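You operate a simulated robot arm through the tools that you are given. There is no shell and no other tool. Be economical: measure what you need, move in short steps, check, and stop when the job is done.

You are at the controls of a simulated robot arm. One attempt, no reset.

TASK
Shut the vice, slide the clamped steel sleeve onto the shaft and clamp the brass one instead.
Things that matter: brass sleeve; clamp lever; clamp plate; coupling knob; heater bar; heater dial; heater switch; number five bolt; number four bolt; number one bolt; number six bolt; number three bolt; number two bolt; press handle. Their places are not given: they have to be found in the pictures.

It is judged by the outcome, as a careful person would: the job done as asked, and still so three seconds after it is handed in. It fails if anything else is knocked over, pushed out of place, dropped, spilled or broken.

THE ROBOT
A 7-joint arm with a two-finger parallel gripper, fixed in place. Base frame: the origin is at the foot of the arm, x ahead of it, y to its left, z up; the work surface is at about z = 860. Units: mm, degrees, N and s.
Its first joint turns from -166.0 to 166.0 degrees. Payload 4.4 kg.
The tool frame sits at the grasp point between the pads (the TCP): z along the fingers, y along the line on which they close. The tips reach 23 mm beyond it. Largest opening 94 mm; finger width 38, thickness 10; the body of the gripper, 54 by 96 mm, starts 39 mm behind the TCP.
Orientation is that of the tool frame in the base frame, as a unit quaternion [w, x, y, z]. With the fingers straight down and closing along the base's y, the tool's x points along the base's -x, its y along +y and its z along -z.

THE INTERFACE
- The arm moves only by the tool step_arm. Its argument "rows" is a list of rows, each an object (a shift or turn left out is 0, a gripper value left out holds the last) with "rot": the turn, a rotation vector about the base's x, y, z in units of 90 degrees (1.0 is 90 degrees), a list of three; "dp": the shift along the base's x, y, z in units of 200 mm (1.0 is 200 mm), a list of three; "claw": the gripper command, from -1 (fully open) to 1 (shut), values between in proportion. In form: [{"rot": [rx, ry, rz], "dp": [x, y, z], "claw": claw}, ...]. A call has 1 to 12 rows; each row is the pose to reach, as a shift and turn from the pose commanded when the call began. A call with a number of a shift or a turn outside -1 to 1 is refused whole. A row lasts 0.2 s, in which the tool goes at most 50 mm and 8.6 degrees; a call with a longer step from one row to the next is refused whole, and so is a gripper value outside its range. Where a pose cannot be reached the arm comes as near as it can. A force on the tool above 40 N (or 10 N above the force at the start of the call, whichever is more), or a blocked arm, ends the call early, and 0.2 s more pass. The fingers move at their own pace (about 72 mm/s each) and stop on an object; they squeeze with about 39 N. The grip force told is the motor's: it shows also when the fingers shut on nothing. Time passes only in rows, and 0.2 s behind the last, so rows that repeat a pose let the fingers close. It gives the time, the measured TCP pose, the force on the tool (base axes), the opening and the grip force at its end, in the units of the frame above (readings bear some noise), with the torque about the TCP (base axes, N m) and any sound that the robot's microphone picked up.
- Cameras (640 x 400 px; columns grow to the right, rows downward): "scene" is fixed at [399.5, 500.4, 1428.1]; the picture's right is [-0.10, -1.00, 0.00], its down [-0.08, 0.01, -1.00] and it looks along [0.99, -0.10, -0.08] (base axes); focal length 214 px, centre (320, 200). "wrist" rides on the gripper at [86, 16, -74] in the tool frame; the picture's right is [-0.18, 0.98, 0.00], its down [-0.58, -0.11, -0.81] and it looks along [-0.79, -0.15, 0.59] (tool axes); focal length 243 px, centre (320, 200).
- get_image(camera): a new picture of that camera. It takes no simulated time.
- locate(camera, pixels): there is no depth. For up to 12 entries [column, row, z] of the newest picture of that camera ("zoom" is the newest enlarged one), the place [x, y] in the base frame at which the ray of that pixel passes the height z, good to about 3 mm. It takes no simulated time.
- inspect(camera, box): a new picture of the part [left, top, right, bottom] of that camera's present view, enlarged. It takes no simulated time.
- close_job(): hands the job in; it is judged then, once.

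Go step by step. Measure first, check grasps and placings, and put right what went wrong. The budget is 80 turns and 34 pictures, counting those below and the enlarged ones. Unless the task says otherwise, let go and move clear before handing in, and close with one line.

The tools are called after "Call:" by a JSON object that holds its "method" and its "body". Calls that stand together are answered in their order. step_arm: Moves the arm, as the interface text tells. Its arguments: {"type":"object","properties":{"rows":{"type":"array","items":{"type":"object","properties":{"rot":{"type":"array","items":{"type":"number"}},"dp":{"type":"array","items":{"type":"number"}},"claw":{"type":"number"}}}}},"required":["rows"]} The other tools are called the same way: get_image (camera) takes a picture; locate (camera, pixels) gives the place at which the rays of pixels pass given heights; inspect (camera, box) takes an enlarged picture of a part of a camera's view; close_job () hands the job in.

At the start:

```text
time: 0.0
tool_pos: [786.7, 275.9, 1334.6]
orientation: [-0.001, 0.0, 1.0, 0.0]
force: [0.8, 0.9, -0.5]
moment: [-0.02, -0.02, -0.02]
grip_width: 94.1
grasp_force: 0.0
```

scene: 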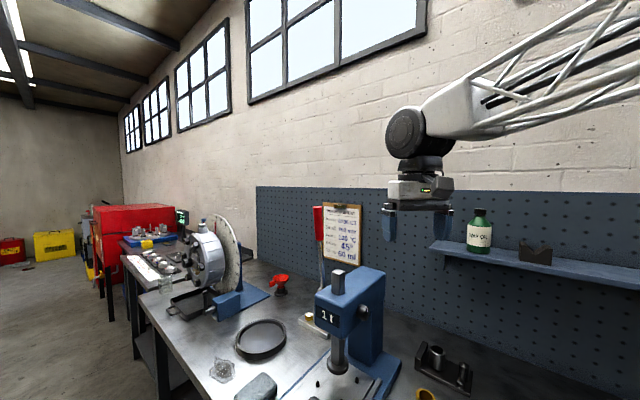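
wrist: 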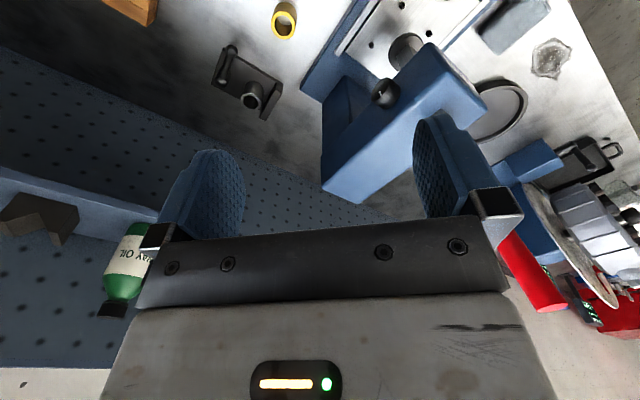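

The scene shows a press (blue, ~350,320), a small dark fixture near (440,370), a yellow ring (425,393) and a dividing head (205,260). I'll enlarge the areas to identify the vice, the sleeves and the shaft.

Call:
{"method": "inspect", "body": {"camera": "scene", "box": [380, 320, 508, 400]}}

Call:
{"method": "inspect", "body": {"camera": "scene", "box": [110, 200, 310, 325]}}

Call:
{"method": "inspect", "body": {"camera": "wrist", "box": [120, 0, 440, 200]}}

```text
5.00 times, centred on (444, 360) of scene
```

zoom: 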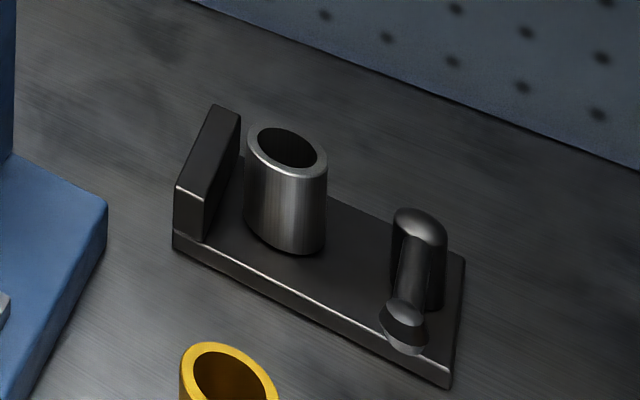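

```text
3.20 times, centred on (210, 262) of scene
```

zoom: 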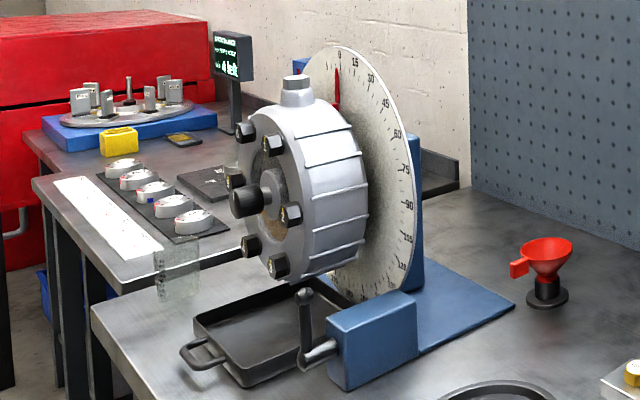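

```text
2.00 times, centred on (280, 100) of wrist
```

zoom: 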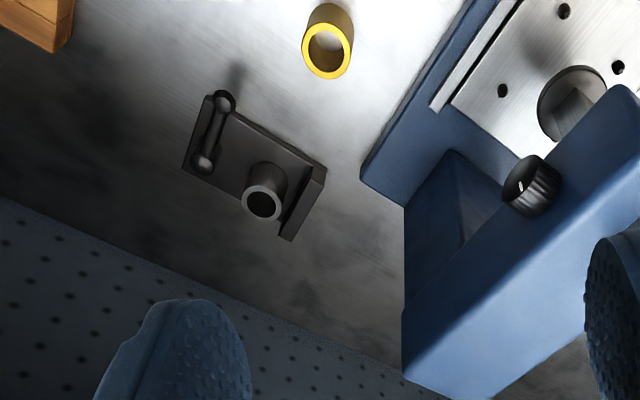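

The fixture has a jaw, a steel sleeve and a lever post; the brass sleeve stands near it. Next I read the clipboard and look at the table to the right.

Call:
{"method": "inspect", "body": {"camera": "scene", "box": [310, 200, 374, 272]}}

Call:
{"method": "inspect", "body": {"camera": "scene", "box": [190, 275, 430, 400]}}

Call:
{"method": "step_arm", "body": {"rows": [{"dp": [-0.25, 0, 0]}, {"dp": [-0.5, 0, 0]}, {"dp": [-0.75, 0, 0]}, {"dp": [-0.9, -0.2, 0]}, {"dp": [-0.9, -0.45, 0]}, {"dp": [-0.9, -0.7, 0]}, {"dp": [-0.9, -0.9, 0]}]}}

Call:
{"method": "get_image", "body": {"camera": "wrist"}}

```text
5.56 times, centred on (342, 236) of scene
```

zoom: 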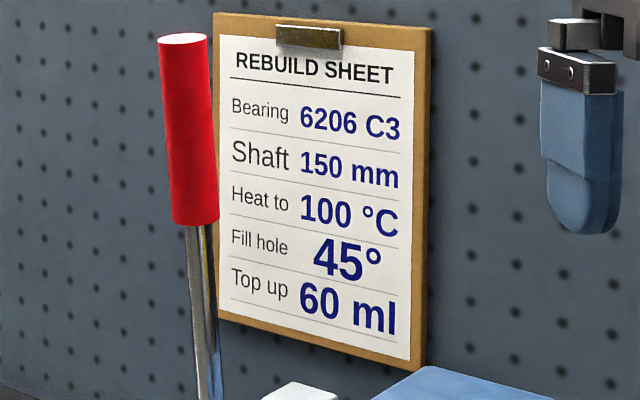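

```text
2.67 times, centred on (310, 338) of scene
```

zoom: 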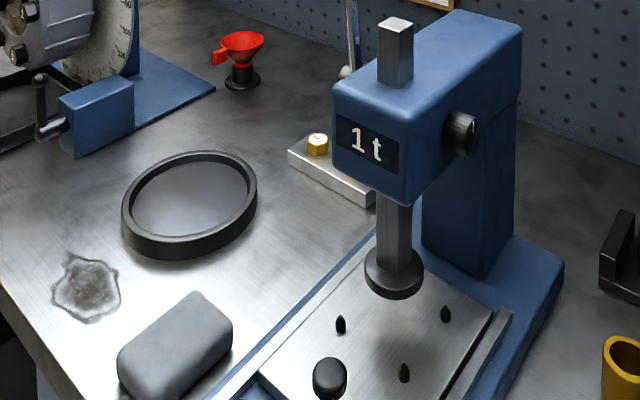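

```text
time: 1.6
tool_pos: [604.6, 95.1, 1334.4]
orientation: [0.0, 0.0, 1.0, 0.0]
force: [-0.8, -0.3, -1.2]
moment: [0.01, 0.01, 0.0]
grip_width: 94.0
grasp_force: 0.1
```

```text
26 pictures are left
```

wrist: 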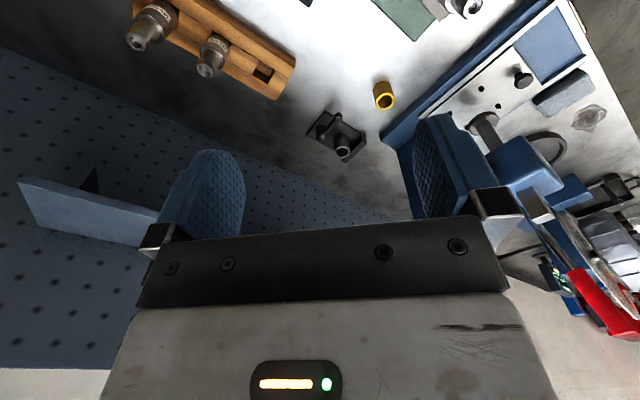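

The wrist view (upside down) shows a wooden rack at (210,40), a mat and parts at the top (430,10), and still no vice or shaft. I'll locate the fixture and back off for a wider look toward the base.

Call:
{"method": "locate", "body": {"camera": "wrist", "pixels": [[342, 150, 920], [313, 130, 870], [365, 148, 870], [385, 101, 910], [210, 55, 900], [520, 75, 900], [440, 10, 865], [490, 120, 950]]}}

Call:
{"method": "step_arm", "body": {"rows": [{"dp": [-0.25, 0, 0]}, {"dp": [-0.5, 0, 0]}, {"dp": [-0.75, 0, 0]}, {"dp": [-1, 0, 0]}, {"dp": [-1, 0.2, 0]}]}}

Call:
{"method": "get_image", "body": {"camera": "wrist"}}

```text
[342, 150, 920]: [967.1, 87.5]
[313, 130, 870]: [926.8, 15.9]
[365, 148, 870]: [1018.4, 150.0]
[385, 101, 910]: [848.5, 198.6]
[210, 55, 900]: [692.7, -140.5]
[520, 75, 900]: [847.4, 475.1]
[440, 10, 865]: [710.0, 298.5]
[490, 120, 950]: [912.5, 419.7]
```

```text
time: 2.8
tool_pos: [405.6, 133.7, 1336.0]
orientation: [0.0, 0.0, 1.0, 0.0]
force: [1.2, -1.1, 0.1]
moment: [-0.01, 0.02, -0.01]
grip_width: 94.2
grasp_force: 0.0
```

```text
25 pictures are left
```

wrist: 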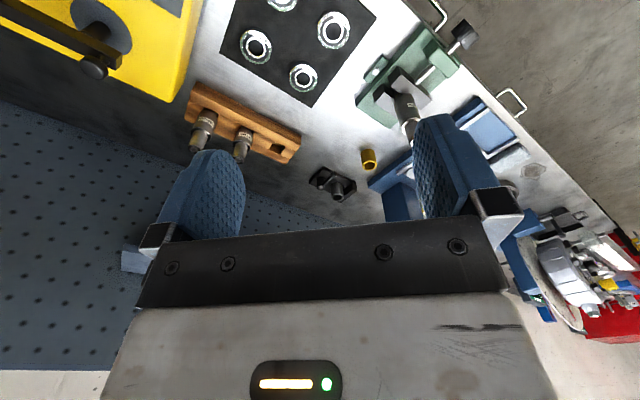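

Now visible: a green vice at (415,75) holding something like a shaft (405,110), a yellow heater (100,40), and a bearing mat. I'll enlarge these.

Call:
{"method": "inspect", "body": {"camera": "wrist", "box": [340, 10, 540, 135]}}

Call:
{"method": "inspect", "body": {"camera": "wrist", "box": [170, 70, 410, 220]}}

Call:
{"method": "locate", "body": {"camera": "wrist", "pixels": [[462, 35, 900], [410, 112, 900], [336, 186, 920], [367, 160, 910]]}}

```text
3.20 times, centred on (440, 72) of wrist
```

zoom: 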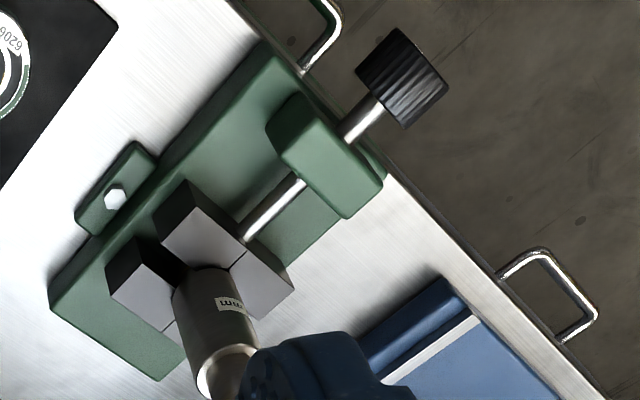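

```text
2.67 times, centred on (290, 145) of wrist
```

zoom: 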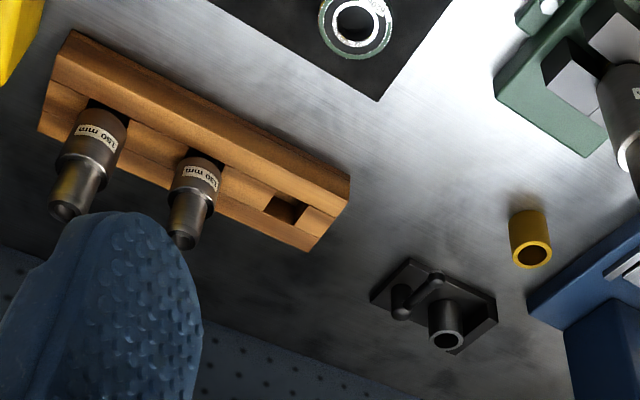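

```text
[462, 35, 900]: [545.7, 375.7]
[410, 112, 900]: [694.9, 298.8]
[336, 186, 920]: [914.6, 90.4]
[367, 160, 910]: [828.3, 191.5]
```

The vice is open round a shaft, with a screw knob at (466,33). I'll locate the vice corners, the table edge and the fixture corners to get orientations.

Call:
{"method": "locate", "body": {"camera": "wrist", "pixels": [[355.6, 103.8, 875], [390, 128.8, 875], [424.4, 24, 875], [460, 66, 875], [466, 33, 910], [404, 97, 900], [410, 10, 860], [560, 165, 860], [310, 181, 870], [319, 168, 870], [356, 183, 870], [346, 201, 870]]}}

Call:
{"method": "step_arm", "body": {"rows": [{"dp": [0.0, 0.2, -0.1]}, {"dp": [0, 0.4, -0.2]}, {"dp": [0, 0.6, -0.3]}, {"dp": [0, 0.7, -0.4]}, {"dp": [0, 0.8, -0.5]}]}}

Call:
{"method": "get_image", "body": {"camera": "wrist"}}

```text
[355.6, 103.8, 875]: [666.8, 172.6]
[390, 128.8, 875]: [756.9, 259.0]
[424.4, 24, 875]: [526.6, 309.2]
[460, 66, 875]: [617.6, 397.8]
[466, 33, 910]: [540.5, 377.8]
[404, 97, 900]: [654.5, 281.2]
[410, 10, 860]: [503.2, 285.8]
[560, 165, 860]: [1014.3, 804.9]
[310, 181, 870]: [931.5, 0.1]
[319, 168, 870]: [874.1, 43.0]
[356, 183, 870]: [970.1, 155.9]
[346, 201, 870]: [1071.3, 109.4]
```

```text
time: 4.0
tool_pos: [406.8, 295.3, 1236.1]
orientation: [0.001, 0.0, 1.0, 0.0]
force: [-1.0, 0.8, 0.3]
moment: [0.0, -0.03, 0.02]
grip_width: 94.0
grasp_force: 0.0
```

```text
22 pictures are left
```

wrist: 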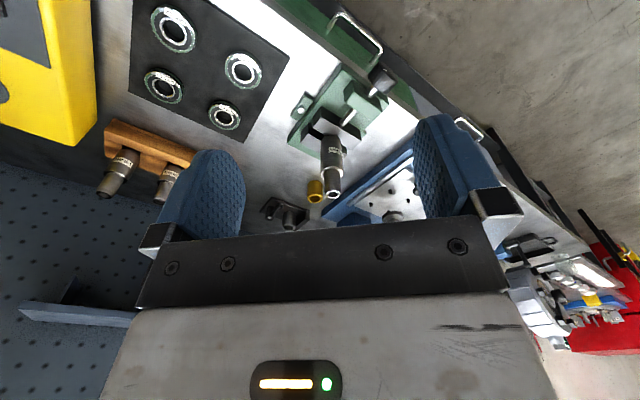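

The table edge runs at 45°, so the vice screw axis is along (0.71,-0.71). I'll yaw -45° and view the vice close from the front.

Call:
{"method": "step_arm", "body": {"rows": [{"dp": [0.05, 0.14, -0.1], "rot": [0, 0, -0.08]}, {"dp": [0.1, 0.28, -0.2], "rot": [0, 0, -0.16]}, {"dp": [0.15, 0.43, -0.3], "rot": [0, 0, -0.25]}, {"dp": [0.2, 0.57, -0.4], "rot": [0, 0, -0.33]}, {"dp": [0.24, 0.72, -0.5], "rot": [0, 0, -0.42]}, {"dp": [0.28, 0.86, -0.58], "rot": [0, 0, -0.5]}]}}

Call:
{"method": "get_image", "body": {"camera": "wrist"}}

```text
time: 5.4
tool_pos: [463.6, 469.5, 1121.4]
orientation: [0.0, 0.383, 0.924, 0.002]
force: [0.4, 0.0, 0.1]
moment: [0.03, 0.0, -0.02]
grip_width: 94.0
grasp_force: 0.2
```

```text
21 pictures are left
```

wrist: 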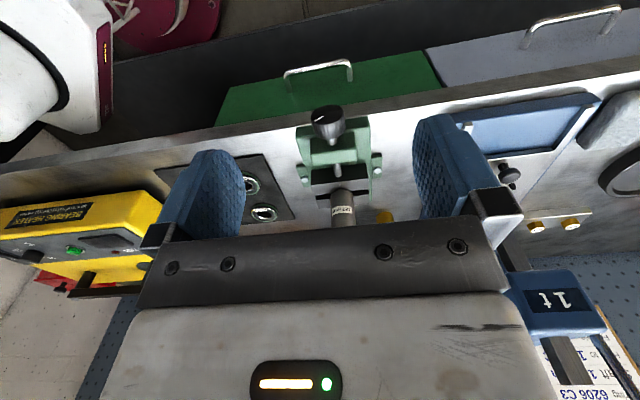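

The vice's knob at (327,122) has a white mark on its face. I'll enlarge it and locate points.

Call:
{"method": "inspect", "body": {"camera": "wrist", "box": [260, 90, 420, 230]}}

Call:
{"method": "locate", "body": {"camera": "wrist", "pixels": [[327, 122, 900], [327, 122, 915], [344, 195, 900], [343, 215, 950], [343, 215, 1000]]}}

```text
2.86 times, centred on (340, 160) of wrist
```

zoom: 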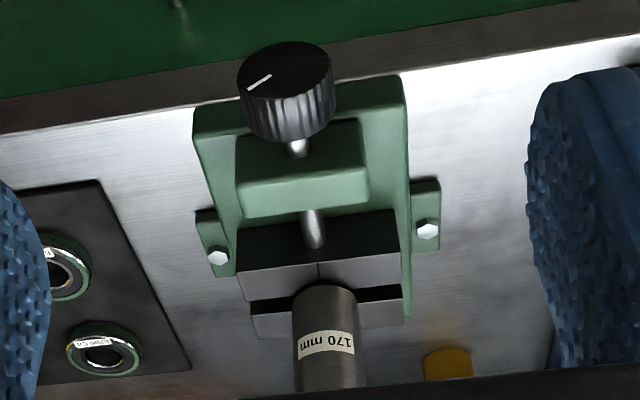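

```text
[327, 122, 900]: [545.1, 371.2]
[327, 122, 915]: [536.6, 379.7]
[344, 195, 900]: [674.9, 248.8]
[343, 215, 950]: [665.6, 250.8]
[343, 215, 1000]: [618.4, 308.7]
```

The knob sits about (541,376,908), screw axis horizontal toward the wall. I'll tilt the tool to horizontal pointing along (0.71,-0.71), in free air in front of the bench, then look.

Call:
{"method": "step_arm", "body": {"rows": [{"rot": [-0.064, -0.064, 0], "dp": [0, 0, 0]}, {"rot": [-0.129, -0.129, 0]}, {"rot": [-0.193, -0.193, 0]}, {"rot": [-0.257, -0.257, 0]}, {"rot": [-0.321, -0.321, 0]}, {"rot": [-0.386, -0.386, 0]}, {"rot": [-0.45, -0.45, 0]}, {"rot": [-0.514, -0.514, 0]}, {"rot": [-0.579, -0.579, 0]}, {"rot": [-0.643, -0.643, 0]}, {"rot": [-0.707, -0.707, 0]}]}}

Call:
{"method": "get_image", "body": {"camera": "scene"}}

```text
time: 7.8
tool_pos: [462.9, 467.6, 1120.0]
orientation: [0.654, 0.27, 0.653, -0.27]
force: [-0.5, 0.1, 0.3]
moment: [0.01, -0.01, -0.01]
grip_width: 94.2
grasp_force: 0.0
```

```text
19 pictures are left
```

scene: 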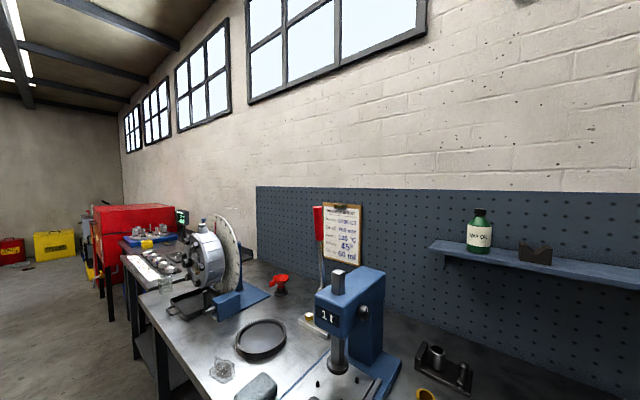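

The horizontal pose is reached. Now I lower to the knob's height, standing off in front of it, and look.

Call:
{"method": "step_arm", "body": {"rows": [{"dp": [0, 0, -0.2]}, {"dp": [0, 0, -0.4]}, {"dp": [0, 0, -0.6]}, {"dp": [0, 0, -0.8]}, {"dp": [0.02, -0.06, -1.0]}, {"dp": [0.045, -0.12, -1.0]}]}}

Call:
{"method": "get_image", "body": {"camera": "wrist"}}

```text
time: 9.2
tool_pos: [472.3, 443.3, 920.3]
orientation: [0.654, 0.27, 0.653, -0.27]
force: [0.8, -0.8, -0.2]
moment: [0.03, -0.02, -0.02]
grip_width: 94.1
grasp_force: 0.0
```

```text
18 pictures are left
```

wrist: 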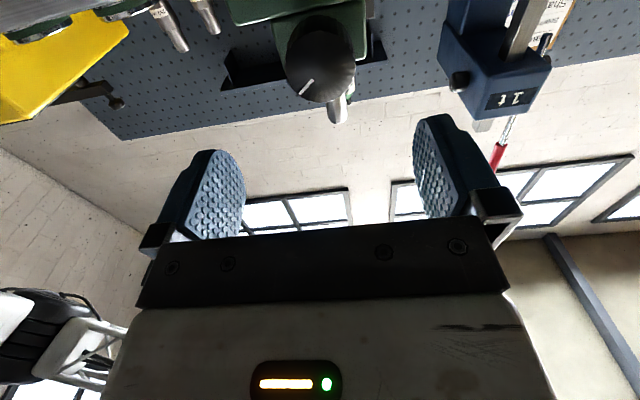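

The knob face is at (322,68), which works out to about 44 mm diameter, with its axis at z≈907. I'll advance around it and close.

Call:
{"method": "step_arm", "body": {"rows": [{"dp": [0.013, -0.013, -0.066]}, {"dp": [0.11, -0.1, -0.066]}, {"dp": [0.21, -0.19, -0.066]}, {"dp": [0.304, -0.279, -0.066]}, {"dp": [0.304, -0.279, -0.066], "claw": 0.0}, {"dp": [0.304, -0.279, -0.066], "claw": 1}, {"dp": [0.304, -0.279, -0.066], "claw": 1}, {"dp": [0.304, -0.279, -0.066], "claw": 1}]}}

Call:
{"method": "get_image", "body": {"camera": "wrist"}}

```text
time: 11.0
tool_pos: [532.0, 386.9, 907.0]
orientation: [0.653, 0.271, 0.653, -0.271]
force: [3.3, -7.6, -0.2]
moment: [-0.35, -0.3, 0.37]
grip_width: 45.0
grasp_force: 45.2
```

```text
17 pictures are left
```

wrist: 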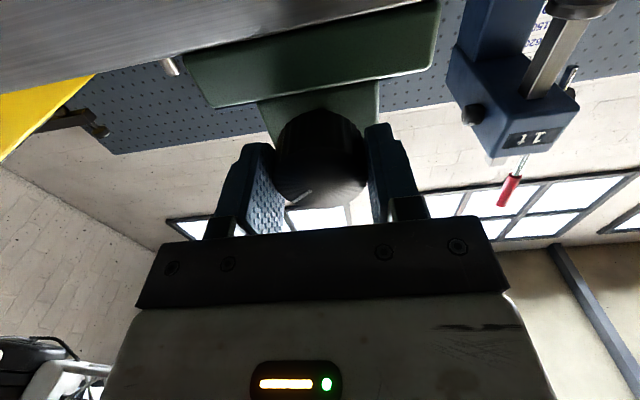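

The knob is gripped at 45 mm. Now I twist it clockwise (about the axis pointing to the wall) by about 45° and watch the torque.

Call:
{"method": "step_arm", "body": {"rows": [{"rot": [0.06, -0.06, 0]}, {"rot": [0.12, -0.12, 0]}, {"rot": [0.18, -0.18, 0]}, {"rot": [0.24, -0.24, 0]}, {"rot": [0.3, -0.3, 0]}, {"rot": [0.36, -0.36, 0]}]}}

```text
time: 12.0
tool_pos: [533.5, 389.2, 900.1]
orientation: [0.7, 0.419, 0.568, -0.108]
force: [0.2, -2.9, -1.8]
moment: [0.34, 0.36, 0.03]
grip_width: 45.2
grasp_force: 45.0
stopped in row 4: the force on the tool passed its limit at 112 N (the readings are from after the stop); the commanded pose is now the measured one
```

A force spike of 112 N ended the turn after about 21°. I'll look to see whether the knob turned and what was touched.

Call:
{"method": "get_image", "body": {"camera": "wrist"}}

```text
16 pictures are left
```

wrist: 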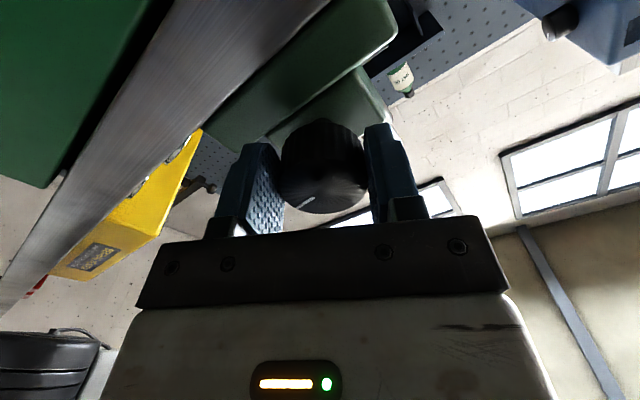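

The mark stayed put relative to the fingers, so the knob turned about 28° with the gripper, but the TCP sagged 7 mm. I'll let go to relieve strain and look at the knob.

Call:
{"method": "step_arm", "body": {"rows": [{"claw": -0.3}, {"claw": -0.3}, {"claw": -0.3}]}}

Call:
{"method": "inspect", "body": {"camera": "wrist", "box": [220, 80, 460, 230]}}

```text
time: 12.8
tool_pos: [534.4, 390.0, 900.7]
orientation: [0.701, 0.417, 0.568, -0.106]
force: [0.1, 0.1, -0.1]
moment: [0.0, 0.01, 0.05]
grip_width: 60.8
grasp_force: 0.1
```

```text
2.67 times, centred on (340, 155) of wrist
```

zoom: 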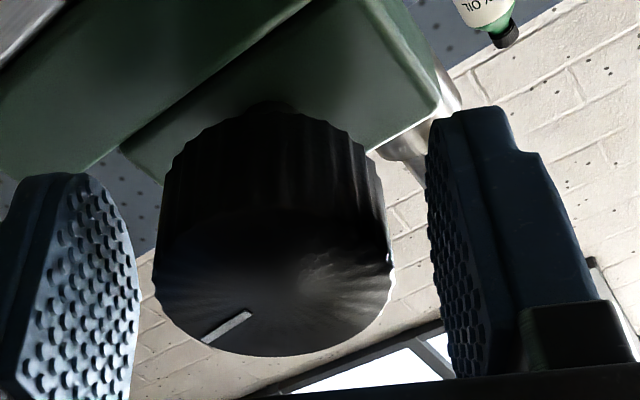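

The knob turned with the gripper without slipping. I'll open, unwind about 58° around it, and re-grip for a further clockwise turn staying within the easy wrist range.

Call:
{"method": "step_arm", "body": {"rows": [{"claw": -1, "dp": [-0.008, -0.015, 0.031]}, {"rot": [-0.065, 0.065, 0], "dp": [-0.008, -0.015, 0.031]}, {"rot": [-0.13, 0.13, 0], "dp": [-0.008, -0.015, 0.031]}, {"rot": [-0.195, 0.195, 0], "dp": [-0.008, -0.015, 0.031]}, {"rot": [-0.26, 0.26, 0], "dp": [-0.008, -0.015, 0.031]}, {"rot": [-0.325, 0.325, 0], "dp": [-0.008, -0.015, 0.031]}, {"rot": [-0.39, 0.39, 0], "dp": [-0.008, -0.015, 0.031]}, {"rot": [-0.456, 0.456, 0], "dp": [-0.008, -0.015, 0.031]}, {"rot": [-0.456, 0.456, 0], "dp": [-0.008, -0.015, 0.031]}]}}

Call:
{"method": "get_image", "body": {"camera": "wrist"}}

```text
time: 14.8
tool_pos: [532.4, 387.2, 907.8]
orientation: [0.561, 0.088, 0.7, -0.432]
force: [-0.1, -0.1, 0.7]
moment: [0.0, -0.03, -0.01]
grip_width: 93.9
grasp_force: 0.0
```

```text
14 pictures are left
```

wrist: 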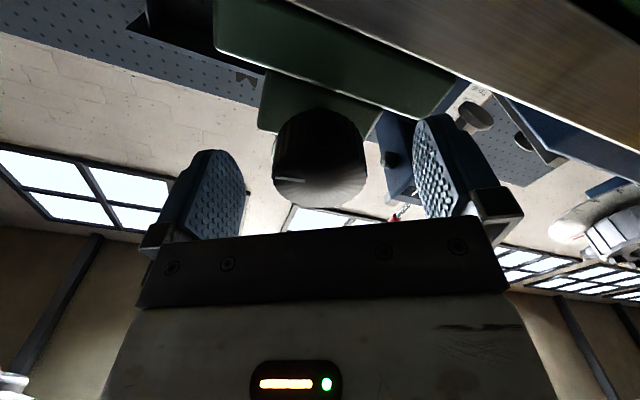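

The knob is centred between the fingers, its mark at (290,180). I grip and turn clockwise again.

Call:
{"method": "step_arm", "body": {"rows": [{"claw": 0.0}, {"claw": 1}, {"claw": 1}, {"claw": 1}, {"claw": 1, "rot": [0.05, -0.05, 0]}, {"rot": [0.1, -0.1, 0]}, {"rot": [0.15, -0.15, 0]}, {"rot": [0.2, -0.2, 0]}, {"rot": [0.25, -0.25, 0]}, {"rot": [0.3, -0.3, 0]}, {"rot": [0.35, -0.35, 0]}]}}

Call:
{"method": "get_image", "body": {"camera": "wrist"}}

```text
time: 17.0
tool_pos: [532.2, 387.1, 907.7]
orientation: [0.67, 0.309, 0.634, -0.232]
force: [-5.4, -11.1, 6.1]
moment: [-0.03, -0.02, -1.1]
grip_width: 45.7
grasp_force: 45.0
stopped in row 11: the force on the tool passed its limit at 42 N (the readings are from after the stop); the commanded pose is now the measured one
```

```text
13 pictures are left
```

wrist: 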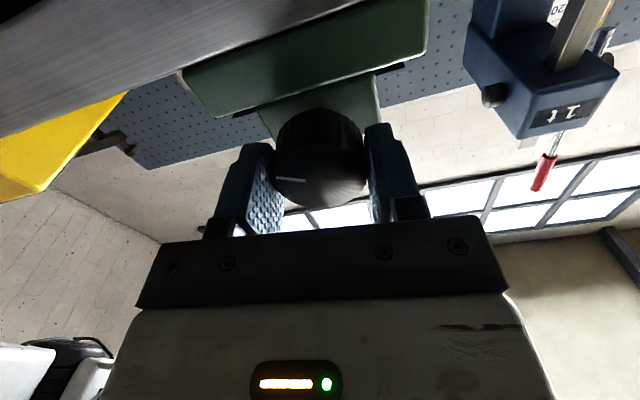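

The knob turned another 37° with no slip. I'll ratchet again: open, unwind 58°, grip, turn.

Call:
{"method": "step_arm", "body": {"rows": [{"claw": -0.7}, {"claw": -0.7}, {"rot": [-0.065, 0.065, 0]}, {"rot": [-0.13, 0.13, 0]}, {"rot": [-0.195, 0.195, 0]}, {"rot": [-0.26, 0.26, 0]}, {"rot": [-0.325, 0.325, 0]}, {"rot": [-0.39, 0.39, 0]}, {"rot": [-0.456, 0.456, 0]}, {"rot": [-0.456, 0.456, 0]}]}}

Call:
{"method": "step_arm", "body": {"rows": [{"claw": 1}, {"claw": 1}, {"claw": 1}, {"rot": [0.057, -0.057, 0]}, {"rot": [0.114, -0.114, 0]}, {"rot": [0.171, -0.171, 0]}, {"rot": [0.228, -0.228, 0]}, {"rot": [0.285, -0.285, 0]}, {"rot": [0.342, -0.342, 0]}, {"rot": [0.4, -0.4, 0]}, {"rot": [0.456, -0.456, 0]}]}}

Call:
{"method": "inspect", "body": {"camera": "wrist", "box": [150, 0, 470, 220]}}

```text
time: 19.2
tool_pos: [532.9, 385.5, 907.5]
orientation: [0.474, -0.04, 0.705, -0.526]
force: [0.7, -0.5, -0.8]
moment: [-0.02, 0.03, 0.0]
grip_width: 79.7
grasp_force: 0.1
```

```text
time: 21.0
tool_pos: [533.6, 387.7, 907.8]
orientation: [0.608, 0.171, 0.684, -0.365]
force: [-0.3, -10.9, 7.2]
moment: [0.02, 0.2, -0.54]
grip_width: 45.1
grasp_force: 44.7
stopped in row 8: the force on the tool passed its limit at 43 N (the readings are from after the stop); the commanded pose is now the measured one
```

```text
1.82 times, centred on (310, 110) of wrist
```

zoom: 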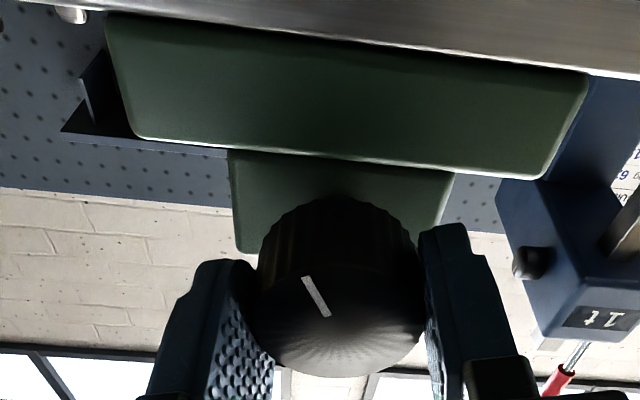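

It turned about 32° more; the forces show the knob axis lies a few mm toward smaller u and higher z. I'll release, recentre by (-2,-3,+2) mm, re-grip and keep turning.

Call:
{"method": "step_arm", "body": {"rows": [{"claw": 0}, {"claw": -0.2, "dp": [-0.009, -0.015, 0.0075]}, {"claw": -0.2, "dp": [-0.009, -0.015, 0.0075]}, {"claw": 1, "dp": [-0.009, -0.015, 0.0075]}, {"claw": 1, "dp": [-0.009, -0.015, 0.0075]}, {"claw": 1, "dp": [-0.009, -0.015, 0.0075]}]}}

Call:
{"method": "step_arm", "body": {"rows": [{"rot": [0.057, -0.057, 0]}, {"rot": [0.114, -0.114, 0]}, {"rot": [0.171, -0.171, 0]}, {"rot": [0.228, -0.228, 0]}, {"rot": [0.285, -0.285, 0]}, {"rot": [0.342, -0.342, 0]}, {"rot": [0.4, -0.4, 0]}]}}

```text
time: 22.0
tool_pos: [533.4, 385.7, 909.1]
orientation: [0.608, 0.171, 0.685, -0.362]
force: [51.0, 29.8, -28.2]
moment: [-0.13, -0.06, -0.08]
grip_width: 45.0
grasp_force: 38.9
stopped in row 5: the force on the tool passed its limit at 51 N (the readings are from after the stop); the commanded pose is now the measured one
```

```text
time: 22.3
tool_pos: [533.8, 385.9, 907.8]
orientation: [0.617, 0.188, 0.681, -0.347]
force: [25.0, 10.3, -13.1]
moment: [-0.2, 0.03, -1.16]
grip_width: 45.0
grasp_force: 45.2
stopped in row 1: the force on the tool passed its limit at 80 N (the readings are from after the stop); the commanded pose is now the measured one
```

Overcorrected: +57 N along the closing axis, i.e. about 1.6 mm too far. I'll release, shift back, re-grip and turn more slowly.

Call:
{"method": "step_arm", "body": {"rows": [{"claw": 0.2}, {"claw": -0.1, "dp": [0.0055, 0.0055, -0.0025]}, {"claw": -0.1, "dp": [0.0055, 0.0055, -0.0025]}, {"claw": 1, "dp": [0.0055, 0.0055, -0.0025]}, {"claw": 1, "dp": [0.0055, 0.0055, -0.0025]}, {"claw": 1, "dp": [0.0055, 0.0055, -0.0025]}]}}

Call:
{"method": "step_arm", "body": {"rows": [{"rot": [0.035, -0.035, 0]}, {"rot": [0.07, -0.07, 0]}, {"rot": [0.105, -0.105, 0]}, {"rot": [0.14, -0.14, 0]}, {"rot": [0.175, -0.175, 0]}, {"rot": [0.21, -0.21, 0]}, {"rot": [0.245, -0.245, 0]}, {"rot": [0.28, -0.28, 0]}, {"rot": [0.315, -0.315, 0]}, {"rot": [0.35, -0.35, 0]}]}}

```text
time: 23.8
tool_pos: [533.5, 387.0, 908.1]
orientation: [0.617, 0.188, 0.68, -0.348]
force: [-8.1, -6.2, 8.8]
moment: [-0.33, -0.03, -1.28]
grip_width: 45.2
grasp_force: 44.7
stopped in row 6: the force on the tool passed its limit at 42 N (the readings are from after the stop); the commanded pose is now the measured one
```

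```text
time: 26.2
tool_pos: [534.1, 386.3, 907.2]
orientation: [0.703, 0.433, 0.557, -0.089]
force: [-4.5, -3.6, 8.9]
moment: [-0.33, 0.42, -0.98]
grip_width: 45.6
grasp_force: 44.8
stopped in row 10: the force on the tool passed its limit at 43 N (the readings are from after the stop); the commanded pose is now the measured one
```

That turned 46° more, about 145° in total, now well centred. Ratchet again: unwind ~70°, grip, turn.

Call:
{"method": "step_arm", "body": {"rows": [{"claw": -0.5}, {"claw": -0.5}, {"rot": [-0.061, 0.061, 0]}, {"rot": [-0.122, 0.122, 0]}, {"rot": [-0.183, 0.183, 0]}, {"rot": [-0.244, 0.244, 0]}, {"rot": [-0.305, 0.305, 0]}, {"rot": [-0.366, 0.366, 0]}, {"rot": [-0.427, 0.427, 0]}, {"rot": [-0.488, 0.488, 0]}, {"rot": [-0.55, 0.55, 0]}, {"rot": [-0.55, 0.55, 0]}]}}

Call:
{"method": "step_arm", "body": {"rows": [{"claw": 1}, {"claw": 1}, {"claw": 1}]}}

Call:
{"method": "step_arm", "body": {"rows": [{"rot": [0.045, -0.045, 0]}, {"rot": [0.09, -0.09, 0]}, {"rot": [0.135, -0.135, 0]}, {"rot": [0.18, -0.18, 0]}, {"rot": [0.225, -0.225, 0]}, {"rot": [0.27, -0.27, 0]}, {"rot": [0.315, -0.315, 0]}, {"rot": [0.36, -0.36, 0]}, {"rot": [0.405, -0.405, 0]}, {"rot": [0.45, -0.45, 0]}, {"rot": [0.495, -0.495, 0]}]}}

Call:
{"method": "inspect", "body": {"camera": "wrist", "box": [150, 0, 470, 220]}}

```text
time: 28.8
tool_pos: [533.4, 386.3, 906.8]
orientation: [0.526, 0.033, 0.706, -0.473]
force: [-0.7, 0.2, 0.2]
moment: [-0.02, -0.02, 0.0]
grip_width: 70.6
grasp_force: 0.1
```

```text
time: 29.5
tool_pos: [533.3, 385.9, 908.0]
orientation: [0.525, 0.035, 0.705, -0.475]
force: [-6.7, -7.1, 8.4]
moment: [-0.97, -0.41, -0.72]
grip_width: 45.5
grasp_force: 45.5
stopped in row 3: the force on the tool passed its limit at 42 N (the readings are from after the stop); the commanded pose is now the measured one
```

```text
time: 31.9
tool_pos: [533.8, 386.1, 908.4]
orientation: [0.696, 0.398, 0.582, -0.131]
force: [7.5, 17.3, 1.4]
moment: [-0.24, 0.39, -0.15]
grip_width: 45.4
grasp_force: 45.0
```

```text
1.82 times, centred on (310, 110) of wrist
```

zoom: 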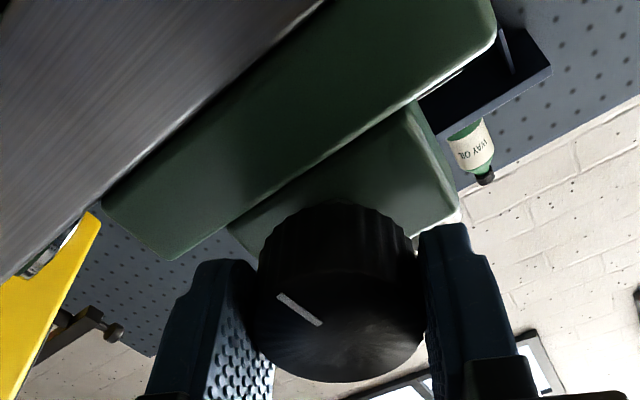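

Comparing the mark's angle with the gripper angle, the knob stopped at about 107° of turn and the last turns slipped: the vice seems shut. I'll release, back away, rise and level the tool to check the jaws.

Call:
{"method": "step_arm", "body": {"rows": [{"claw": -1}, {"claw": -1}, {"claw": -1}, {"dp": [-0.12, 0.12, 0]}, {"dp": [-0.24, 0.24, 0]}, {"dp": [-0.34, 0.34, 0]}, {"dp": [-0.34, 0.34, 0.2], "rot": [-0.06, 0.06, 0]}, {"dp": [-0.34, 0.34, 0.4], "rot": [-0.12, 0.12, 0]}, {"dp": [-0.34, 0.34, 0.6], "rot": [-0.18, 0.18, 0]}, {"dp": [-0.34, 0.34, 0.8], "rot": [-0.19, 0.19, 0]}, {"dp": [-0.34, 0.34, 1.0], "rot": [-0.19, 0.19, 0]}]}}

Call:
{"method": "step_arm", "body": {"rows": [{"rot": [0.064, 0.064, 0], "dp": [0, 0, 0]}, {"rot": [0.129, 0.129, 0]}, {"rot": [0.193, 0.193, 0]}, {"rot": [0.257, 0.257, 0]}, {"rot": [0.321, 0.321, 0]}, {"rot": [0.386, 0.386, 0]}, {"rot": [0.45, 0.45, 0]}, {"rot": [0.514, 0.514, 0]}, {"rot": [0.579, 0.579, 0]}, {"rot": [0.643, 0.643, 0]}, {"rot": [0.707, 0.707, 0]}]}}

Call:
{"method": "step_arm", "body": {"rows": [{"dp": [0.08, -0.08, 0.1]}, {"dp": [0.16, -0.16, 0.2]}, {"dp": [0.24, -0.24, 0.3]}, {"dp": [0.3, -0.3, 0.4]}]}}

Call:
{"method": "inspect", "body": {"camera": "wrist", "box": [220, 50, 460, 230]}}

```text
time: 34.3
tool_pos: [468.3, 451.6, 1095.2]
orientation: [0.652, 0.263, 0.653, -0.281]
force: [1.3, -0.2, -0.3]
moment: [0.03, 0.0, 0.01]
grip_width: 93.9
grasp_force: 0.1
```

```text
time: 36.7
tool_pos: [467.0, 452.9, 1108.1]
orientation: [0.002, 0.378, 0.926, 0.001]
force: [0.3, 0.2, 0.5]
moment: [-0.02, 0.02, -0.01]
grip_width: 94.1
grasp_force: 0.0
```

```text
time: 37.7
tool_pos: [527.5, 392.3, 1186.1]
orientation: [0.003, 0.377, 0.926, 0.0]
force: [-0.3, 0.1, 0.1]
moment: [-0.03, -0.01, -0.04]
grip_width: 94.1
grasp_force: 0.0
```

```text
2.22 times, centred on (340, 140) of wrist
```

zoom: 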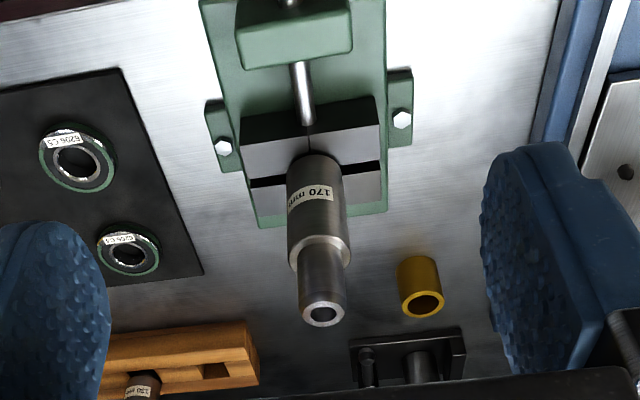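

The jaw gap has gone from about 15 to 8 mm and the shaft sits in the V: shut. Now I locate shaft, sleeves and clamp in this view.

Call:
{"method": "locate", "body": {"camera": "zoom", "pixels": [[322, 313, 1000], [322, 313, 1020], [322, 313, 1040], [320, 245, 980], [312, 165, 920], [420, 304, 900], [420, 304, 920], [416, 262, 862], [418, 355, 920], [252, 180, 915], [380, 160, 915], [315, 175, 915]]}}

```text
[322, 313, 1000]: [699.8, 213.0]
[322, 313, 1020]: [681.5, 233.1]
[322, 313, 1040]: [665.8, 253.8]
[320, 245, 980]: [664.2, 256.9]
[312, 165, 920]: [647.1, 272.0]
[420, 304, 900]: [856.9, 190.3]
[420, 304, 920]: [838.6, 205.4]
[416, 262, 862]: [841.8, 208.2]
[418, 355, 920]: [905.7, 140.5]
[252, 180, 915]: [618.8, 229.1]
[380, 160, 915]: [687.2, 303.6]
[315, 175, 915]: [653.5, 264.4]
```

The shaft top is around (660,260,1045), brass around (840,205). Next I move nearer to the clamp fixture for a close view.

Call:
{"method": "step_arm", "body": {"rows": [{"dp": [0.2, -0.1, 0]}, {"dp": [0.4, -0.2, 0]}, {"dp": [0.6, -0.3, 0]}, {"dp": [0.8, -0.4, 0]}, {"dp": [1.0, -0.55, -0.1]}, {"dp": [1.0, -0.55, -0.3]}]}}

Call:
{"method": "get_image", "body": {"camera": "wrist"}}

```text
refused: row 5 steps farther than a row can; nothing moved
```

```text
9 pictures are left
```

wrist: 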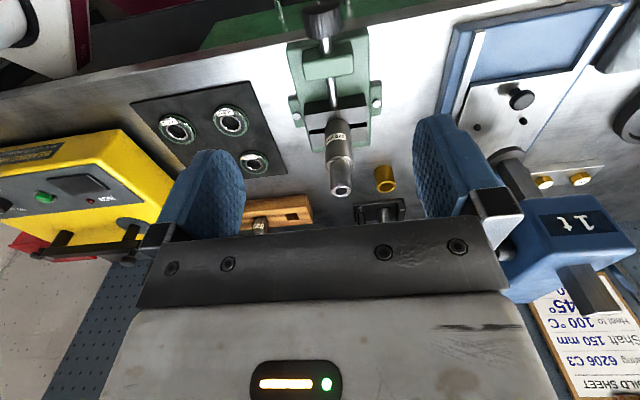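

The move was refused for step size; I'll repeat it with smaller steps and then enlarge the fixture.

Call:
{"method": "step_arm", "body": {"rows": [{"dp": [0.2, -0.1, 0]}, {"dp": [0.4, -0.2, 0]}, {"dp": [0.6, -0.3, 0]}, {"dp": [0.8, -0.4, 0]}, {"dp": [0.98, -0.5, 0]}, {"dp": [1.0, -0.56, -0.15]}, {"dp": [1.0, -0.56, -0.3]}]}}

Call:
{"method": "inspect", "body": {"camera": "wrist", "box": [220, 60, 440, 230]}}

```text
time: 39.3
tool_pos: [724.7, 282.4, 1127.7]
orientation: [0.004, 0.379, 0.926, 0.0]
force: [0.7, 0.7, 0.4]
moment: [0.0, 0.06, 0.01]
grip_width: 94.0
grasp_force: 0.1
```

```text
2.35 times, centred on (330, 145) of wrist
```

zoom: 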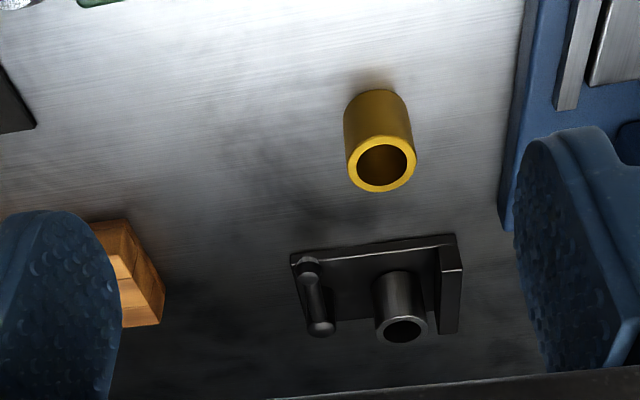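

The fixture lies along u: lever post at the −u end, sleeve in the middle, jaw at the +u end. I'll locate these points.

Call:
{"method": "locate", "body": {"camera": "zoom", "pixels": [[403, 329, 920], [403, 329, 930], [320, 328, 930], [320, 328, 915], [307, 266, 915], [307, 266, 890], [382, 163, 910], [382, 163, 920], [291, 256, 872], [458, 236, 872], [450, 265, 915], [378, 95, 861]]}}

Call:
{"method": "inspect", "body": {"camera": "scene", "box": [400, 330, 490, 400]}}

Call:
{"method": "locate", "body": {"camera": "scene", "pixels": [[437, 350, 920], [437, 350, 930], [464, 363, 920], [460, 386, 915], [437, 369, 872]]}}

```text
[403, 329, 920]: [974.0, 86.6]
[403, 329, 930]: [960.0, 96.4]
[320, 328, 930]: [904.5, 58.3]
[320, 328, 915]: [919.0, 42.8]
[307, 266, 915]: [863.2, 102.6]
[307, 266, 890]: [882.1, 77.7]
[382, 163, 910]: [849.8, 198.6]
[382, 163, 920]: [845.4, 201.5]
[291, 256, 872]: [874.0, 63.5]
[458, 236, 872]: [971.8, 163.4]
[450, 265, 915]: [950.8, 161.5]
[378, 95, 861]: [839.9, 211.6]
```

```text
5.71 times, centred on (445, 365) of scene
```

zoom: 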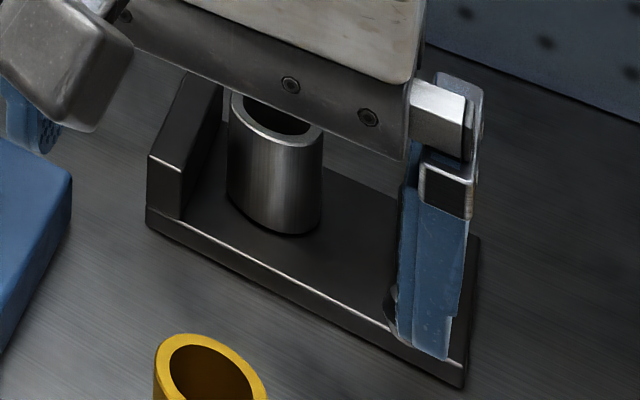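

```text
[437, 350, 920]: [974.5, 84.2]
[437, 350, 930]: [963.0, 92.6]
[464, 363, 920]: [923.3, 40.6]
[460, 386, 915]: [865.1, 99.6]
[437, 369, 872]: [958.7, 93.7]
```

Steel sleeve axis ≈(973,85), top ≈920; lever post near u≈681 with its ball pointing toward the bench front. I want a closer look at the lever before touching it.

Call:
{"method": "step_arm", "body": {"rows": [{"dp": [0.1, -0.1, -0.08]}, {"dp": [0.2, -0.2, -0.16]}, {"dp": [0.3, -0.3, -0.25]}, {"dp": [0.415, -0.415, -0.34]}]}}

Call:
{"method": "inspect", "body": {"camera": "wrist", "box": [235, 70, 425, 230]}}

```text
time: 40.3
tool_pos: [806.5, 196.2, 1059.0]
orientation: [0.003, 0.378, 0.926, 0.0]
force: [0.5, -0.1, 0.2]
moment: [0.01, -0.01, 0.0]
grip_width: 94.0
grasp_force: 0.0
```

```text
2.50 times, centred on (330, 150) of wrist
```

zoom: 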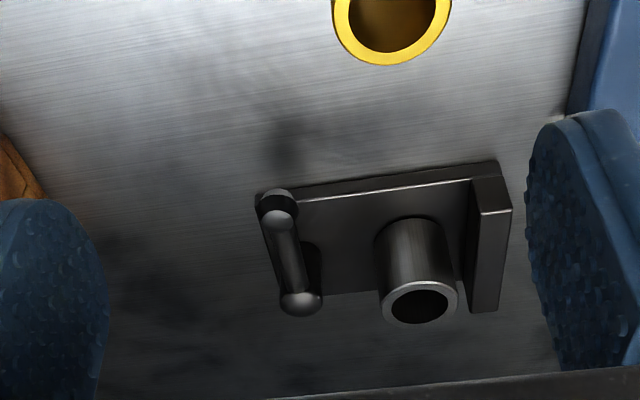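

The lever is a horizontal arm on a vertical post (300,300), ball at (277,205). Locating again from here for a second set of rays.

Call:
{"method": "locate", "body": {"camera": "zoom", "pixels": [[419, 302, 915], [419, 302, 925], [311, 262, 872], [300, 302, 905], [300, 302, 915], [277, 205, 905], [277, 205, 915], [409, 222, 872], [490, 310, 915], [480, 211, 915], [391, 35, 915], [345, 291, 872]]}}

```text
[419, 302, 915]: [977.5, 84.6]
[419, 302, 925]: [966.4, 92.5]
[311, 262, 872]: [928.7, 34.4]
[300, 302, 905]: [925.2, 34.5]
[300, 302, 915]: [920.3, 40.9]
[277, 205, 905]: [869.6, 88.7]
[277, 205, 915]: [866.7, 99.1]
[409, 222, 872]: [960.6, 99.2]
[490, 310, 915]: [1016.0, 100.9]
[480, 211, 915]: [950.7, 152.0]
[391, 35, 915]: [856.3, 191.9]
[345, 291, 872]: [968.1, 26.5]
```

The lever pivot is ≈(922,37) and ball ≈(869,93), z≈905, arm along −v. I'll cage the ball between fingers opened ~35 mm and first test which way it swings.

Call:
{"method": "step_arm", "body": {"rows": [{"dp": [0.08, -0.13, -0.07], "claw": 0.2}, {"dp": [0.16, -0.26, -0.15]}, {"dp": [0.24, -0.39, -0.22]}, {"dp": [0.31, -0.51, -0.3]}, {"dp": [0.31, -0.51, -0.45]}, {"dp": [0.31, -0.51, -0.6]}, {"dp": [0.31, -0.51, -0.7]}, {"dp": [0.31, -0.51, -0.77]}, {"dp": [0.31, -0.51, -0.77]}]}}

Call:
{"method": "inspect", "body": {"camera": "wrist", "box": [200, 50, 460, 230]}}

```text
time: 42.3
tool_pos: [871.5, 97.2, 905.2]
orientation: [0.003, 0.378, 0.926, -0.001]
force: [-0.9, 0.6, -0.2]
moment: [-0.01, 0.01, 0.01]
grip_width: 37.6
grasp_force: 0.0
```

```text
2.22 times, centred on (330, 140) of wrist
```

zoom: 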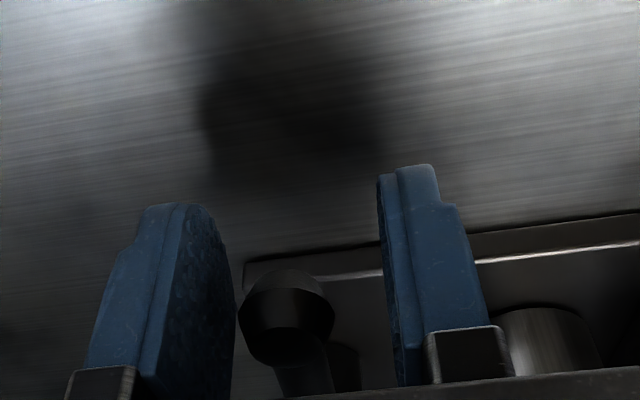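

The ball (287,310) shows between the fingers; locating its depth to verify the cage.

Call:
{"method": "locate", "body": {"camera": "zoom", "pixels": [[287, 310, 890], [287, 310, 900], [287, 310, 910], [287, 310, 920]]}}

Call:
{"method": "step_arm", "body": {"rows": [{"dp": [0.035, 0.035, 0]}, {"dp": [0.07, 0.07, 0]}, {"dp": [0.11, 0.11, 0]}, {"dp": [0.14, 0.14, 0]}]}}

```text
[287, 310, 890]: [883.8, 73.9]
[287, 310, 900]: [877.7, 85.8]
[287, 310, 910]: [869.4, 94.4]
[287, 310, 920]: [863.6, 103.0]
```

```text
time: 42.9
tool_pos: [879.7, 105.1, 903.6]
orientation: [0.001, 0.379, 0.925, -0.002]
force: [-27.0, -22.1, 10.7]
moment: [0.09, 0.31, -0.35]
grip_width: 53.0
grasp_force: 17.8
stopped in row 2: the force on the tool passed its limit at 46 N (the readings are from after the stop); the commanded pose is now the measured one
```

Pushing the lever toward +u is blocked, so it must swing the other way. I'll re-cage the ball and swing toward −u along the arc about the pivot by 24°.

Call:
{"method": "step_arm", "body": {"rows": [{"dp": [-0.05, -0.055, 0.007], "claw": 0.35}, {"dp": [-0.05, -0.055, 0.007]}, {"dp": [-0.085, -0.095, 0.007], "rot": [0, 0, 0.089]}, {"dp": [-0.117, -0.139, 0.007], "rot": [0, 0, 0.178]}, {"dp": [-0.142, -0.186, 0.007], "rot": [0, 0, 0.267]}]}}

```text
time: 44.1
tool_pos: [852.5, 70.7, 906.2]
orientation: [0.0, 0.177, 0.984, -0.001]
force: [0.8, 2.0, 1.1]
moment: [0.01, 0.01, 0.03]
grip_width: 31.8
grasp_force: 1.1
```

The lever swings freely with only ~2 N. I'll continue the arc to about 80°.

Call:
{"method": "step_arm", "body": {"rows": [{"dp": [-0.018, -0.05, 0], "rot": [0, 0, 0.089]}, {"dp": [-0.029, -0.103, 0], "rot": [0, 0, 0.178]}, {"dp": [-0.032, -0.157, 0], "rot": [0, 0, 0.267]}, {"dp": [-0.028, -0.21, 0], "rot": [0, 0, 0.356]}, {"dp": [-0.017, -0.263, 0], "rot": [0, 0, 0.444]}, {"dp": [0.003, -0.313, 0], "rot": [0, 0, 0.533]}, {"dp": [0.028, -0.36, 0], "rot": [0, 0, 0.622]}]}}

Call:
{"method": "get_image", "body": {"camera": "scene"}}

```text
time: 45.7
tool_pos: [859.0, -1.5, 904.3]
orientation: [0.001, -0.306, 0.952, -0.001]
force: [-1.2, -0.2, 0.4]
moment: [0.0, 0.01, 0.0]
grip_width: 30.5
grasp_force: 0.1
```

```text
4 pictures are left
```

scene: 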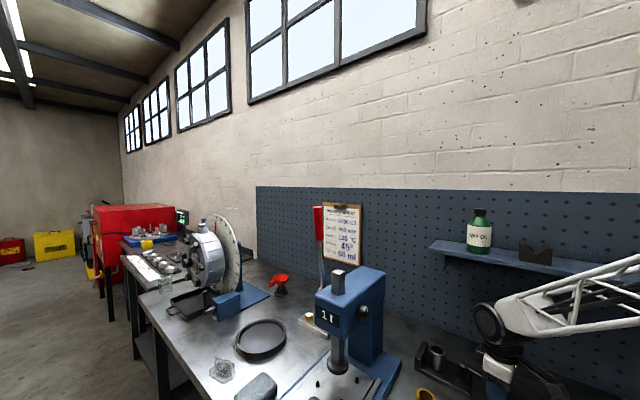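

The lever has left its front position. I rise, turn the fingers to close across v (so neither finger goes between sleeve and jaw), and hover over the steel sleeve at (974,86).

Call:
{"method": "step_arm", "body": {"rows": [{"dp": [0, 0, 0.2], "claw": 0.2}, {"dp": [0, 0, 0.4]}, {"dp": [0, 0, 0.5], "rot": [0, 0, 0.05], "claw": -1}, {"dp": [0.15, 0.11, 0.5], "rot": [0, 0, 0.104], "claw": -1}, {"dp": [0.3, 0.22, 0.5], "rot": [0, 0, 0.104]}, {"dp": [0.45, 0.34, 0.5], "rot": [0, 0, 0.104]}, {"dp": [0.575, 0.4375, 0.5], "rot": [0, 0, 0.104]}, {"dp": [0.575, 0.4375, 0.5], "rot": [0, 0, 0.104]}]}}

Call:
{"method": "get_image", "body": {"camera": "wrist"}}

```text
time: 47.5
tool_pos: [974.4, 83.6, 1006.9]
orientation: [0.001, -0.382, 0.924, -0.001]
force: [-0.9, -0.3, -0.2]
moment: [0.0, 0.01, 0.01]
grip_width: 93.8
grasp_force: 0.1
```

```text
3 pictures are left
```

wrist: 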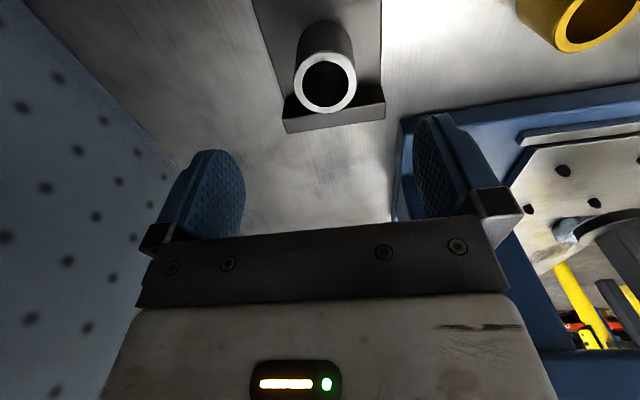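

Now the steel sleeve ring (325,82) and the brass ring (600,15) are seen from a very different direction, so I can fix their positions.

Call:
{"method": "locate", "body": {"camera": "wrist", "pixels": [[325, 82, 910], [325, 82, 915], [325, 82, 920], [325, 82, 925], [325, 82, 930], [600, 15, 905], [600, 15, 915], [302, 82, 920], [356, 82, 920], [290, 118, 915], [384, 104, 915]]}}

```text
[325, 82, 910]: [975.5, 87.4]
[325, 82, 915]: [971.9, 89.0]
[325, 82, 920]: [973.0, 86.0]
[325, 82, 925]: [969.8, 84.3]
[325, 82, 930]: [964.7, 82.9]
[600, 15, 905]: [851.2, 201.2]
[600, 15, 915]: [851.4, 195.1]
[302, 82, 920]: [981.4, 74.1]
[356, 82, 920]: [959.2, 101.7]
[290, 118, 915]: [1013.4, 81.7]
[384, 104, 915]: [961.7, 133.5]
```

Sleeve axis confirmed ≈(973,86), top 920; brass ≈(851,198). I descend to z≈903 and close on the steel sleeve.

Call:
{"method": "step_arm", "body": {"rows": [{"dp": [-0.007, 0.012, -0.15]}, {"dp": [-0.007, 0.012, -0.3]}, {"dp": [-0.007, 0.012, -0.42]}, {"dp": [-0.007, 0.012, -0.52]}, {"dp": [-0.007, 0.012, -0.52]}, {"dp": [-0.007, 0.012, -0.52], "claw": 0.0}, {"dp": [-0.007, 0.012, -0.52], "claw": 1}, {"dp": [-0.007, 0.012, -0.52], "claw": 1}]}}

```text
time: 49.3
tool_pos: [971.8, 86.4, 902.0]
orientation: [0.001, -0.381, 0.924, 0.0]
force: [0.4, 0.6, 1.1]
moment: [0.05, 0.05, -0.02]
grip_width: 43.5
grasp_force: 38.9
```

Gripped at 43.5 mm with almost no side force. Gently lift.

Call:
{"method": "step_arm", "body": {"rows": [{"dp": [0, 0, 0.02]}, {"dp": [0, 0, 0.05]}, {"dp": [0, 0, 0.1]}, {"dp": [0, 0, 0.2]}, {"dp": [0, 0, 0.35]}]}}

```text
time: 50.5
tool_pos: [972.0, 85.2, 970.0]
orientation: [0.001, -0.382, 0.924, -0.001]
force: [0.2, -0.5, -3.1]
moment: [0.0, 0.01, 0.02]
grip_width: 43.1
grasp_force: 39.1
```

The sleeve came up freely (≈3 N). I carry it above the shaft in two moves and take a picture of the shaft top from this new direction.

Call:
{"method": "step_arm", "body": {"rows": [{"dp": [-0.14, 0.08, 0.15]}, {"dp": [-0.3, 0.17, 0.25]}, {"dp": [-0.46, 0.26, 0.35]}, {"dp": [-0.63, 0.355, 0.43]}, {"dp": [-0.8, 0.45, 0.5]}]}}

Call:
{"method": "step_arm", "body": {"rows": [{"dp": [-0.16, 0.09, 0.1]}, {"dp": [-0.32, 0.18, 0.2]}, {"dp": [-0.48, 0.27, 0.3]}, {"dp": [-0.63, 0.355, 0.4]}, {"dp": [-0.77, 0.435, 0.4]}, {"dp": [-0.77, 0.435, 0.4]}]}}

Call:
{"method": "get_image", "body": {"camera": "wrist"}}

```text
time: 51.7
tool_pos: [813.6, 176.6, 1071.6]
orientation: [0.001, -0.381, 0.924, 0.0]
force: [-0.4, -0.8, -3.8]
moment: [0.02, 0.04, 0.02]
grip_width: 43.0
grasp_force: 38.8
```

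```text
time: 53.1
tool_pos: [656.9, 265.1, 1151.4]
orientation: [0.001, -0.382, 0.924, -0.001]
force: [-0.8, 0.2, -2.9]
moment: [-0.01, 0.01, 0.0]
grip_width: 43.1
grasp_force: 39.2
```

```text
2 pictures are left
```

wrist: 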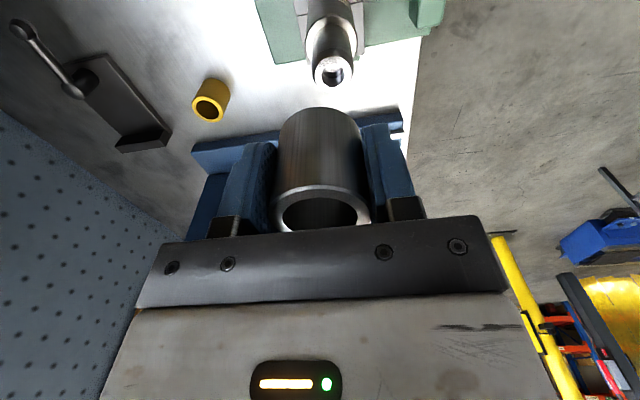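

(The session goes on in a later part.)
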